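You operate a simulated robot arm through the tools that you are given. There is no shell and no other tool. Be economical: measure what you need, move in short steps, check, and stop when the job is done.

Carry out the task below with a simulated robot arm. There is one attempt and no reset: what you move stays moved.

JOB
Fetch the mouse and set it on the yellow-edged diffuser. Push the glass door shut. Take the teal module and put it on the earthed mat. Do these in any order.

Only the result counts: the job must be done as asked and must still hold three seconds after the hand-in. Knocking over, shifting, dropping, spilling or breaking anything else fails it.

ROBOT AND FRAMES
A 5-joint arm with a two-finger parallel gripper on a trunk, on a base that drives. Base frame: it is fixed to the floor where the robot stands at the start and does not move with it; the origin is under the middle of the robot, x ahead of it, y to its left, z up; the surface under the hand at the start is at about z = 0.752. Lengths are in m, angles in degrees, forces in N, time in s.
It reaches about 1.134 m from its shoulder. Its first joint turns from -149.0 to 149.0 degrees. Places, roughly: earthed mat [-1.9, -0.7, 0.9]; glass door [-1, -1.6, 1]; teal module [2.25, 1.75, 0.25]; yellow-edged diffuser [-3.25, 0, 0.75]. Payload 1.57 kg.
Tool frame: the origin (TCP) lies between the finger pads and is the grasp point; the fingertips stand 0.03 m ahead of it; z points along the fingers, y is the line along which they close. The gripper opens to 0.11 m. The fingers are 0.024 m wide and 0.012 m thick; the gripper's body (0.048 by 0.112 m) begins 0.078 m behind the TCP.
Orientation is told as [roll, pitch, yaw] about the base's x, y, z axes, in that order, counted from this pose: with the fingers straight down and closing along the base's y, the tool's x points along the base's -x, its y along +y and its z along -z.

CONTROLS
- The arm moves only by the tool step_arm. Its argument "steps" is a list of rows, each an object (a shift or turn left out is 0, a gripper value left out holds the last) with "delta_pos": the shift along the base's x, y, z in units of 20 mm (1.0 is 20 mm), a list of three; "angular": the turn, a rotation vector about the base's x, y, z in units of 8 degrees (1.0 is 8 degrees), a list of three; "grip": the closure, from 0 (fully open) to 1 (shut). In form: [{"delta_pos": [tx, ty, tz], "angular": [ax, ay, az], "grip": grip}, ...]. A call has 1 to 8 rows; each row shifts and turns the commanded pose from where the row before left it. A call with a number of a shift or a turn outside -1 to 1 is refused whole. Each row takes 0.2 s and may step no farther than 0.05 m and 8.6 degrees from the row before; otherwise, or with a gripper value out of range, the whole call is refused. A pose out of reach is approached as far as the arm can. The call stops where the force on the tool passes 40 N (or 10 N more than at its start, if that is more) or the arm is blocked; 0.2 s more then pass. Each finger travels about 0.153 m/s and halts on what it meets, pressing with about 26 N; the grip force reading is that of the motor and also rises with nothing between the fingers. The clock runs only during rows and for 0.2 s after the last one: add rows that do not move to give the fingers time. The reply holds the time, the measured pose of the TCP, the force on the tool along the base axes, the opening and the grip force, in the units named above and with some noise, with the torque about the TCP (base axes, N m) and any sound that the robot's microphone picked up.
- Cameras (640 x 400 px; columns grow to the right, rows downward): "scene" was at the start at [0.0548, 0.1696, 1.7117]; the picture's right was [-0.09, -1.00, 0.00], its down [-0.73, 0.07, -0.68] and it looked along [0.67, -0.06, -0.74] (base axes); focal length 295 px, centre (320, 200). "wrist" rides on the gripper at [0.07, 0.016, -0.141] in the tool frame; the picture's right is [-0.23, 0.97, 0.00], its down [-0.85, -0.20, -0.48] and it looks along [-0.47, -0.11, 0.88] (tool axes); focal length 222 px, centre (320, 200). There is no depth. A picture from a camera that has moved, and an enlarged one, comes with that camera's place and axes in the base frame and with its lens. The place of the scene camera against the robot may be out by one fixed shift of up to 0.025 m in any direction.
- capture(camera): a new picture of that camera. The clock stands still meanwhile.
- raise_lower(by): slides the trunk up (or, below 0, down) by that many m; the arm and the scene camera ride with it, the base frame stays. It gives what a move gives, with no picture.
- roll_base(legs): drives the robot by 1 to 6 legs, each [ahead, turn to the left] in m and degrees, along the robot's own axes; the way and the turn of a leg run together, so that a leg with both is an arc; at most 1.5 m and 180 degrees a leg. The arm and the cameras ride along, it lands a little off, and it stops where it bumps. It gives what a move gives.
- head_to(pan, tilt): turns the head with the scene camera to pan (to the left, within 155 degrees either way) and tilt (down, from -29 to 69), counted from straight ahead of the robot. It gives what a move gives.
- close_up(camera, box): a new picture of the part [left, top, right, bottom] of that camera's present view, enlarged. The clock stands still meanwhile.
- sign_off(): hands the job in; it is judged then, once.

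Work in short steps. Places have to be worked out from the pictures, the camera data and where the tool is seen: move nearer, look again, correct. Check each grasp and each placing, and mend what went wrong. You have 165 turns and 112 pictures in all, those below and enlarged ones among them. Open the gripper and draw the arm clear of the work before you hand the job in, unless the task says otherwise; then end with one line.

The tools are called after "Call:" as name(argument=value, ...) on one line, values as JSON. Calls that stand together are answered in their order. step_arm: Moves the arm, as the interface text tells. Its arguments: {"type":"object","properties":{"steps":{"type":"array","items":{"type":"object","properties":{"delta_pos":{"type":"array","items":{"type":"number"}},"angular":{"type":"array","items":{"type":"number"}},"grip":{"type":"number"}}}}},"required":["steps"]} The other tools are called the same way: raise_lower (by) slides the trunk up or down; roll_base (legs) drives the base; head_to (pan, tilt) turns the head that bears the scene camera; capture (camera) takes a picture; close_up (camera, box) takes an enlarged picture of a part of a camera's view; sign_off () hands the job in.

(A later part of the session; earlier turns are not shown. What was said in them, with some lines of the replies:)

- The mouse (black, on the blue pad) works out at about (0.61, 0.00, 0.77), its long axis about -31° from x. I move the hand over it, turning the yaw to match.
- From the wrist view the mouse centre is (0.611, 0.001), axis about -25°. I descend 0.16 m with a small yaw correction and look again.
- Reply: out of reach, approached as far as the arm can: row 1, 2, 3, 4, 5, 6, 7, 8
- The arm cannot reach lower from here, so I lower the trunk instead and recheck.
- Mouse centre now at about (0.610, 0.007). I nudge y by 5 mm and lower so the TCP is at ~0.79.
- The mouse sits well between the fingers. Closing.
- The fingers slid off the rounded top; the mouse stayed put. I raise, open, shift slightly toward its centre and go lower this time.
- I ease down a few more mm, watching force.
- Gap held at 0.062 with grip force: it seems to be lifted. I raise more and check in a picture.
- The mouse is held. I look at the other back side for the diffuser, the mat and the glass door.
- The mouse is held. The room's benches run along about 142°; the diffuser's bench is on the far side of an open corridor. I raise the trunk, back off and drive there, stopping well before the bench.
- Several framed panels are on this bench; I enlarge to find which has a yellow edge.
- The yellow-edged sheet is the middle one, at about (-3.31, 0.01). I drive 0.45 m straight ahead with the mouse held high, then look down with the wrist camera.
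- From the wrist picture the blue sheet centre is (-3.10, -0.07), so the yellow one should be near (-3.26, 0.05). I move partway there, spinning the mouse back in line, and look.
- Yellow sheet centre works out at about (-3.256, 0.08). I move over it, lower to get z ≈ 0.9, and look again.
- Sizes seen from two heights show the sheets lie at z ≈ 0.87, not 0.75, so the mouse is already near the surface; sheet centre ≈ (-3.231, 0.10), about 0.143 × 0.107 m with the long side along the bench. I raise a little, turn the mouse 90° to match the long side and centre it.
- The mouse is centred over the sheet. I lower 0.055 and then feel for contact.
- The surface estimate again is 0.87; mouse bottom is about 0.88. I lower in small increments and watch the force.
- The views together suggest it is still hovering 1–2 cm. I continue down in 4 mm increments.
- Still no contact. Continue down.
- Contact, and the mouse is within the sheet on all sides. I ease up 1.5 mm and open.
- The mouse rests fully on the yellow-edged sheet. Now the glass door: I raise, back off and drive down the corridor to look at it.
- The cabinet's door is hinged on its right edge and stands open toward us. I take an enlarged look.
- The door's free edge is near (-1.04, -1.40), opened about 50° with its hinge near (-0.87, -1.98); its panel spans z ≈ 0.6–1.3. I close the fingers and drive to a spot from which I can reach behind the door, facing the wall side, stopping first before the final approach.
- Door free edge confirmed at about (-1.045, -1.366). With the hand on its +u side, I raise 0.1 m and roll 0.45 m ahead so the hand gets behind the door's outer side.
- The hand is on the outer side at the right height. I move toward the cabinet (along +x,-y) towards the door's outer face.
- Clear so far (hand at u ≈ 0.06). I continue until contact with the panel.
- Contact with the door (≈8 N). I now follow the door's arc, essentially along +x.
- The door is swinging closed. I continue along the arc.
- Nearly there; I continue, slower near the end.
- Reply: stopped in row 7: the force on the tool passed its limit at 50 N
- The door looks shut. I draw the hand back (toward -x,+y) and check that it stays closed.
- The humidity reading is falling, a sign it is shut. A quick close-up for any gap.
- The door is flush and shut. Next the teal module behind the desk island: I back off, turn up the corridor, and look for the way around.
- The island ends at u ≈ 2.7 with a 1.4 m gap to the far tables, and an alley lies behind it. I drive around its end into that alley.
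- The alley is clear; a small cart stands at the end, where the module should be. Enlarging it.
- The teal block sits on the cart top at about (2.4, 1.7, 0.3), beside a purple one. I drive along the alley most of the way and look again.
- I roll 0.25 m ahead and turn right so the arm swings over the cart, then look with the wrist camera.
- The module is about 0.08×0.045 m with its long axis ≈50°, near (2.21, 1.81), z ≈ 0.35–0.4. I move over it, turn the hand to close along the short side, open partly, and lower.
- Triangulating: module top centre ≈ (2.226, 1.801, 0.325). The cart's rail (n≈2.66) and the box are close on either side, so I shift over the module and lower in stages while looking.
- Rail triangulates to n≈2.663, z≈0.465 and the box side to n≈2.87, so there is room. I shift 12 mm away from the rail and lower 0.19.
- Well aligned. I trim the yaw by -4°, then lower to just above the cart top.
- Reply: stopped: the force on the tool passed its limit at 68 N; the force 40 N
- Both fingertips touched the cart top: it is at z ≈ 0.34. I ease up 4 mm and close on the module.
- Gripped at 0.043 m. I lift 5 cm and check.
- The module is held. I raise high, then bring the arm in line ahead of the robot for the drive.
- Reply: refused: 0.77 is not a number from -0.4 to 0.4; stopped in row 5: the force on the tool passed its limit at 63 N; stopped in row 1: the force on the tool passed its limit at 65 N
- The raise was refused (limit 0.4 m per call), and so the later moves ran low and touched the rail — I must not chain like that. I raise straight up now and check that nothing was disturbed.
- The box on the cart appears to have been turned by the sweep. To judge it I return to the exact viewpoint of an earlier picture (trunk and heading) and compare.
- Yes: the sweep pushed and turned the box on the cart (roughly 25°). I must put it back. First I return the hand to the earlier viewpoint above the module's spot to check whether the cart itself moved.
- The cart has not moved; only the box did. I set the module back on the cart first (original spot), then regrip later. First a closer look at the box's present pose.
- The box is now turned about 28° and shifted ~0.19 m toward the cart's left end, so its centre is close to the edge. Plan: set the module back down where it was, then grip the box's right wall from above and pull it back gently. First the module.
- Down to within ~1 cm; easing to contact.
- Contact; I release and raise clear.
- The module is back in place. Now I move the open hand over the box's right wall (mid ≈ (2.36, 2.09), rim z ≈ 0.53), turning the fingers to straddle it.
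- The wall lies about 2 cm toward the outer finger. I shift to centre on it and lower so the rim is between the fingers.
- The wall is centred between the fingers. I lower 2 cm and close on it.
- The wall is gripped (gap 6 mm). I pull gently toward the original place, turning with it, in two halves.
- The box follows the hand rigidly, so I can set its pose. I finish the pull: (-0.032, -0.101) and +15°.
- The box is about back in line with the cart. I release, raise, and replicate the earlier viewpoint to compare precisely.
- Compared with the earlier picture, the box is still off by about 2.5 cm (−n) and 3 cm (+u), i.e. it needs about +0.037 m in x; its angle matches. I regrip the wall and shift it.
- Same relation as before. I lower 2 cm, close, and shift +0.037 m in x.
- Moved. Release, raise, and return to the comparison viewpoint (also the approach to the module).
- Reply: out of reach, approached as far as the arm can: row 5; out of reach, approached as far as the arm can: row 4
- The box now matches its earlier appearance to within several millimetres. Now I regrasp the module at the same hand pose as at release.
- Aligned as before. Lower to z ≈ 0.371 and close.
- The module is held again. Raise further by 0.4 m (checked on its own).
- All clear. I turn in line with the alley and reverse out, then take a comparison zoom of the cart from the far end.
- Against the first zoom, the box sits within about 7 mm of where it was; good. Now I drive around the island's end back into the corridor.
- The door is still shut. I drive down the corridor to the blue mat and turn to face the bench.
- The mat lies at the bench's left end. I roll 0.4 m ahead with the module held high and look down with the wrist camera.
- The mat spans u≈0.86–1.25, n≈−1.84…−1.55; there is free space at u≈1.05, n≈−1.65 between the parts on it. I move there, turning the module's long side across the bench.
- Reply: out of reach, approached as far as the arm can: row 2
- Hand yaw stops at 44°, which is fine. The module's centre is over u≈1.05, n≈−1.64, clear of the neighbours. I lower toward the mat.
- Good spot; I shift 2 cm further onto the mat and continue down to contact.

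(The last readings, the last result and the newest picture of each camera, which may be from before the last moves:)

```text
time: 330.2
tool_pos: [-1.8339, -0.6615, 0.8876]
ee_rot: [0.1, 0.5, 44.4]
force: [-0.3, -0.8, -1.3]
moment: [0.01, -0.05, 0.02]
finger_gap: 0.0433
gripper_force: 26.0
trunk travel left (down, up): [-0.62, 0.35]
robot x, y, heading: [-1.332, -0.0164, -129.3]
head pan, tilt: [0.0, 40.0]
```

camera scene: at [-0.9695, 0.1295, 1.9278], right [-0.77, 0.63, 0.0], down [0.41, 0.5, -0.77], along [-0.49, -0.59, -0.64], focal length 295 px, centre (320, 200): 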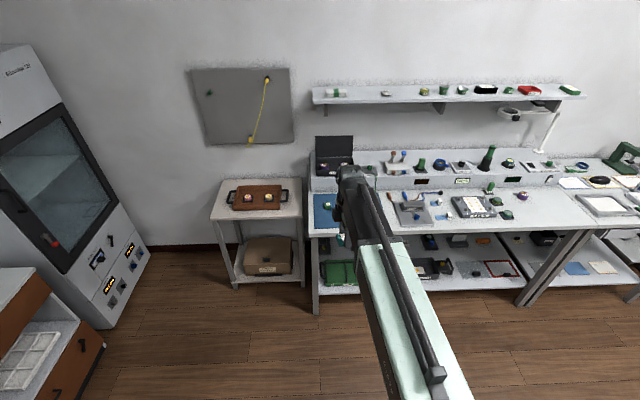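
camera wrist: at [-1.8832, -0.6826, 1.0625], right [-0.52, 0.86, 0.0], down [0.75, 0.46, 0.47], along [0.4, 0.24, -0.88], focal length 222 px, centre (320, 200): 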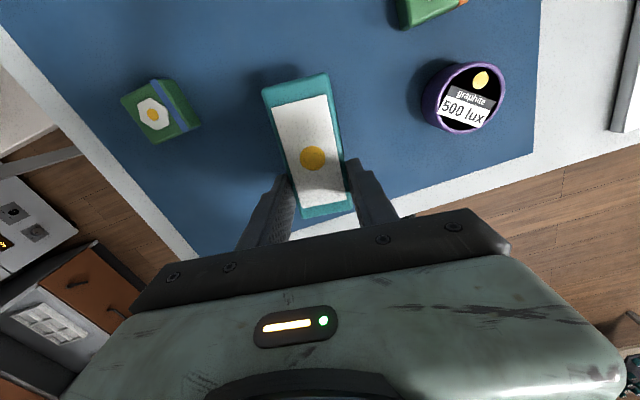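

No contact yet; continue in 3 mm steps.

Call:
raise_lower(by=-0.003)

Call:
raise_lower(by=-0.003)

Call:
capture(camera="wrist")

```text
time: 330.7
tool_pos: [-1.8344, -0.6624, 0.8852]
ee_rot: [0.0, 0.6, 44.4]
force: [-3.8, -5.1, 17.5]
moment: [-0.24, 0.21, -0.01]
finger_gap: 0.0436
gripper_force: 25.9
trunk travel left (down, up): [-0.617, 0.353]
robot x, y, heading: [-1.3297, -0.0167, -129.1]
head pan, tilt: [0.0, 40.0]
```

```text
time: 331.1
tool_pos: [-1.8333, -0.6605, 0.883]
ee_rot: [0.0, 0.7, 44.3]
force: [0.4, 0.1, 26.6]
moment: [0.35, -0.42, 0.01]
finger_gap: 0.0432
gripper_force: 26.0
trunk travel left (down, up): [-0.614, 0.356]
robot x, y, heading: [-1.3283, -0.0165, -129.0]
head pan, tilt: [0.0, 40.0]
stopped: the force on the tool passed its limit at 45 N (the readings are from after the stop); the commanded pose is now the measured one
```

```text
21 pictures are left
camera wrist: at [-1.8928, -0.6976, 1.0244], right [-0.52, 0.86, 0.0], down [0.76, 0.46, 0.47], along [0.4, 0.24, -0.88], focal length 222 px, centre (320, 200)
```

wrist: 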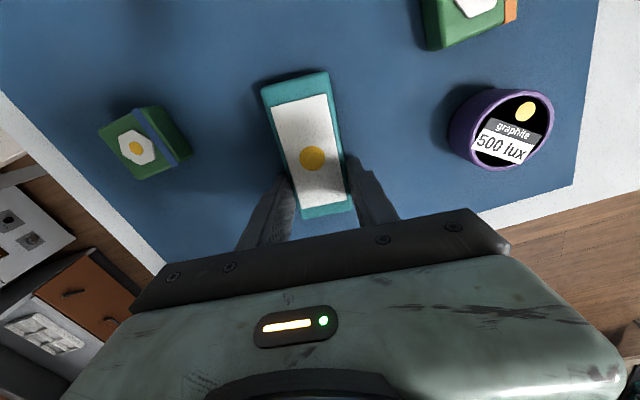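

The module is down on the mat. I ease up 2 mm, open to ~0.077 m (clear of the neighbours) and raise.

Call:
raise_lower(by=0.003)

Call:
step_arm(steps=[{"grip": 0.55}, {"grip": 0.4}, {"grip": 0.3}, {"grip": 0.3}])

Call:
raise_lower(by=0.15)

Call:
capture(camera="wrist")

```text
time: 331.7
tool_pos: [-1.8338, -0.6608, 0.8844]
ee_rot: [0.0, 0.6, 44.3]
force: [-0.5, -0.8, -1.0]
moment: [0.01, -0.05, 0.01]
finger_gap: 0.0433
gripper_force: 25.7
trunk travel left (down, up): [-0.617, 0.353]
robot x, y, heading: [-1.3324, -0.0177, -129.4]
head pan, tilt: [0.0, 40.0]
```

```text
time: 332.7
tool_pos: [-1.8351, -0.6628, 0.8846]
ee_rot: [-0.1, 0.6, 44.3]
force: [0.6, -0.4, 0.3]
moment: [-0.01, -0.03, 0.0]
finger_gap: 0.077
gripper_force: 0.1
trunk travel left (down, up): [-0.617, 0.353]
robot x, y, heading: [-1.3261, -0.0153, -129.3]
head pan, tilt: [0.0, 40.0]
```

```text
time: 334.4
tool_pos: [-1.8343, -0.662, 1.0345]
ee_rot: [0.0, 0.7, 44.3]
force: [0.3, -0.3, 0.4]
moment: [0.01, -0.01, -0.03]
finger_gap: 0.0768
gripper_force: 0.0
trunk travel left (down, up): [-0.767, 0.203]
robot x, y, heading: [-1.3262, -0.021, -129.3]
head pan, tilt: [0.0, 40.0]
```

```text
20 pictures are left
camera wrist: at [-1.8942, -0.6993, 1.1752], right [-0.52, 0.86, 0.0], down [0.75, 0.46, 0.47], along [0.4, 0.24, -0.88], focal length 222 px, centre (320, 200)
```

wrist: 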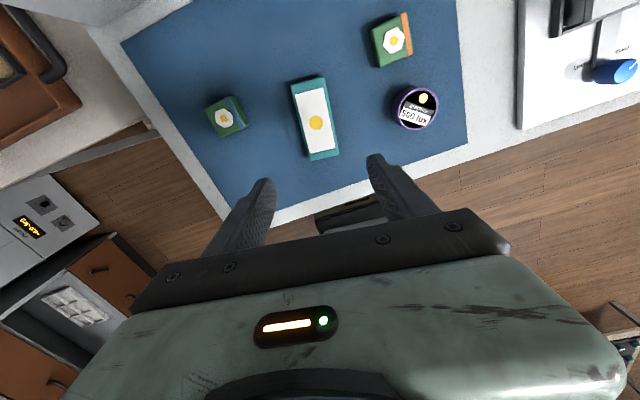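

The module lies flat on the mat. I raise, back away, and take a final look at all three results.

Call:
raise_lower(by=0.15)

Call:
roll_base(legs=[[-0.5, 0]])

Call:
head_to(pan=-15, tilt=30)

Call:
capture(camera="scene")

Call:
head_to(pan=35, tilt=25)

Call:
capture(camera="scene")

```text
time: 336.2
tool_pos: [-1.8348, -0.6624, 1.1847]
ee_rot: [0.0, 0.6, 44.4]
force: [-0.2, -0.2, -0.6]
moment: [-0.02, -0.01, -0.01]
finger_gap: 0.0772
gripper_force: 0.1
trunk travel left (down, up): [-0.917, 0.053]
robot x, y, heading: [-1.3326, -0.0196, -129.3]
head pan, tilt: [0.0, 40.0]
```

```text
time: 339.1
tool_pos: [-1.5186, -0.2743, 1.1843]
ee_rot: [0.0, 0.6, 44.3]
force: [-0.7, -0.1, -0.8]
moment: [0.02, 0.02, -0.02]
finger_gap: 0.0767
gripper_force: 0.1
trunk travel left (down, up): [-0.917, 0.053]
robot x, y, heading: [-1.0163, 0.3724, -129.1]
head pan, tilt: [0.0, 40.0]
```

```text
time: 339.9
tool_pos: [-1.5191, -0.2753, 1.1842]
ee_rot: [0.0, 0.6, 44.5]
force: [-0.5, -0.6, 0.1]
moment: [0.0, 0.01, -0.04]
finger_gap: 0.0767
gripper_force: 0.1
trunk travel left (down, up): [-0.917, 0.053]
robot x, y, heading: [-1.0128, 0.3696, -129.2]
head pan, tilt: [-15.0, 30.0]
```

```text
19 pictures are left
camera scene: at [-0.9075, 0.2434, 1.9256], right [-0.59, 0.81, 0.0], down [0.41, 0.29, -0.87], along [-0.7, -0.51, -0.5], focal length 295 px, centre (320, 200)
```

scene: 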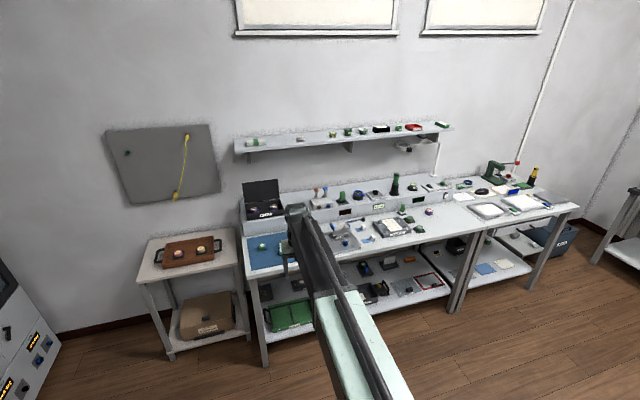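

```text
time: 341.1
tool_pos: [-1.5189, -0.2751, 1.1841]
ee_rot: [0.1, 0.6, 44.3]
force: [0.6, 0.1, -0.2]
moment: [0.04, 0.05, 0.02]
finger_gap: 0.077
gripper_force: 0.1
trunk travel left (down, up): [-0.917, 0.053]
robot x, y, heading: [-1.013, 0.3673, -129.3]
head pan, tilt: [35.0, 25.0]
```

```text
18 pictures are left
camera scene: at [-0.841, 0.2045, 1.9336], right [-1.0, 0.07, 0.0], down [0.03, 0.42, -0.91], along [-0.07, -0.9, -0.42], focal length 295 px, centre (320, 200)
```

scene: 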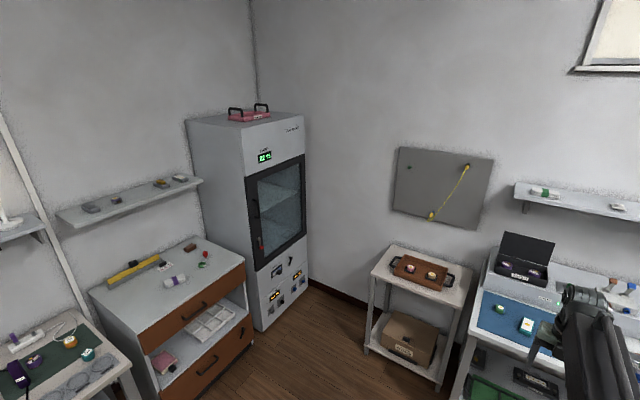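

The door is shut, the module is on the mat, and the mouse is on the yellow-edged sheet. I open the hand fully, which is already clear of the work, and hand in.

Call:
step_arm(steps=[{"grip": 0}, {"grip": 0}])

Call:
sign_off()

```text
time: 341.7
tool_pos: [-1.5191, -0.2753, 1.1843]
ee_rot: [0.1, 0.6, 44.4]
force: [-0.3, -0.5, 0.3]
moment: [0.0, 0.03, 0.0]
finger_gap: 0.1099
gripper_force: 0.1
trunk travel left (down, up): [-0.917, 0.053]
robot x, y, heading: [-1.0142, 0.3743, -129.0]
head pan, tilt: [35.0, 25.0]
```

```text
The job is handed in.
```

The mouse is on the yellow-edged diffuser, the glass door is shut and the teal module is on the earthed mat, but while fetching the module I knocked the cardboard box on the cart about 0.19 m out of place, and after I pulled it back it still sits roughly 7 mm off, which could count as shifting it.
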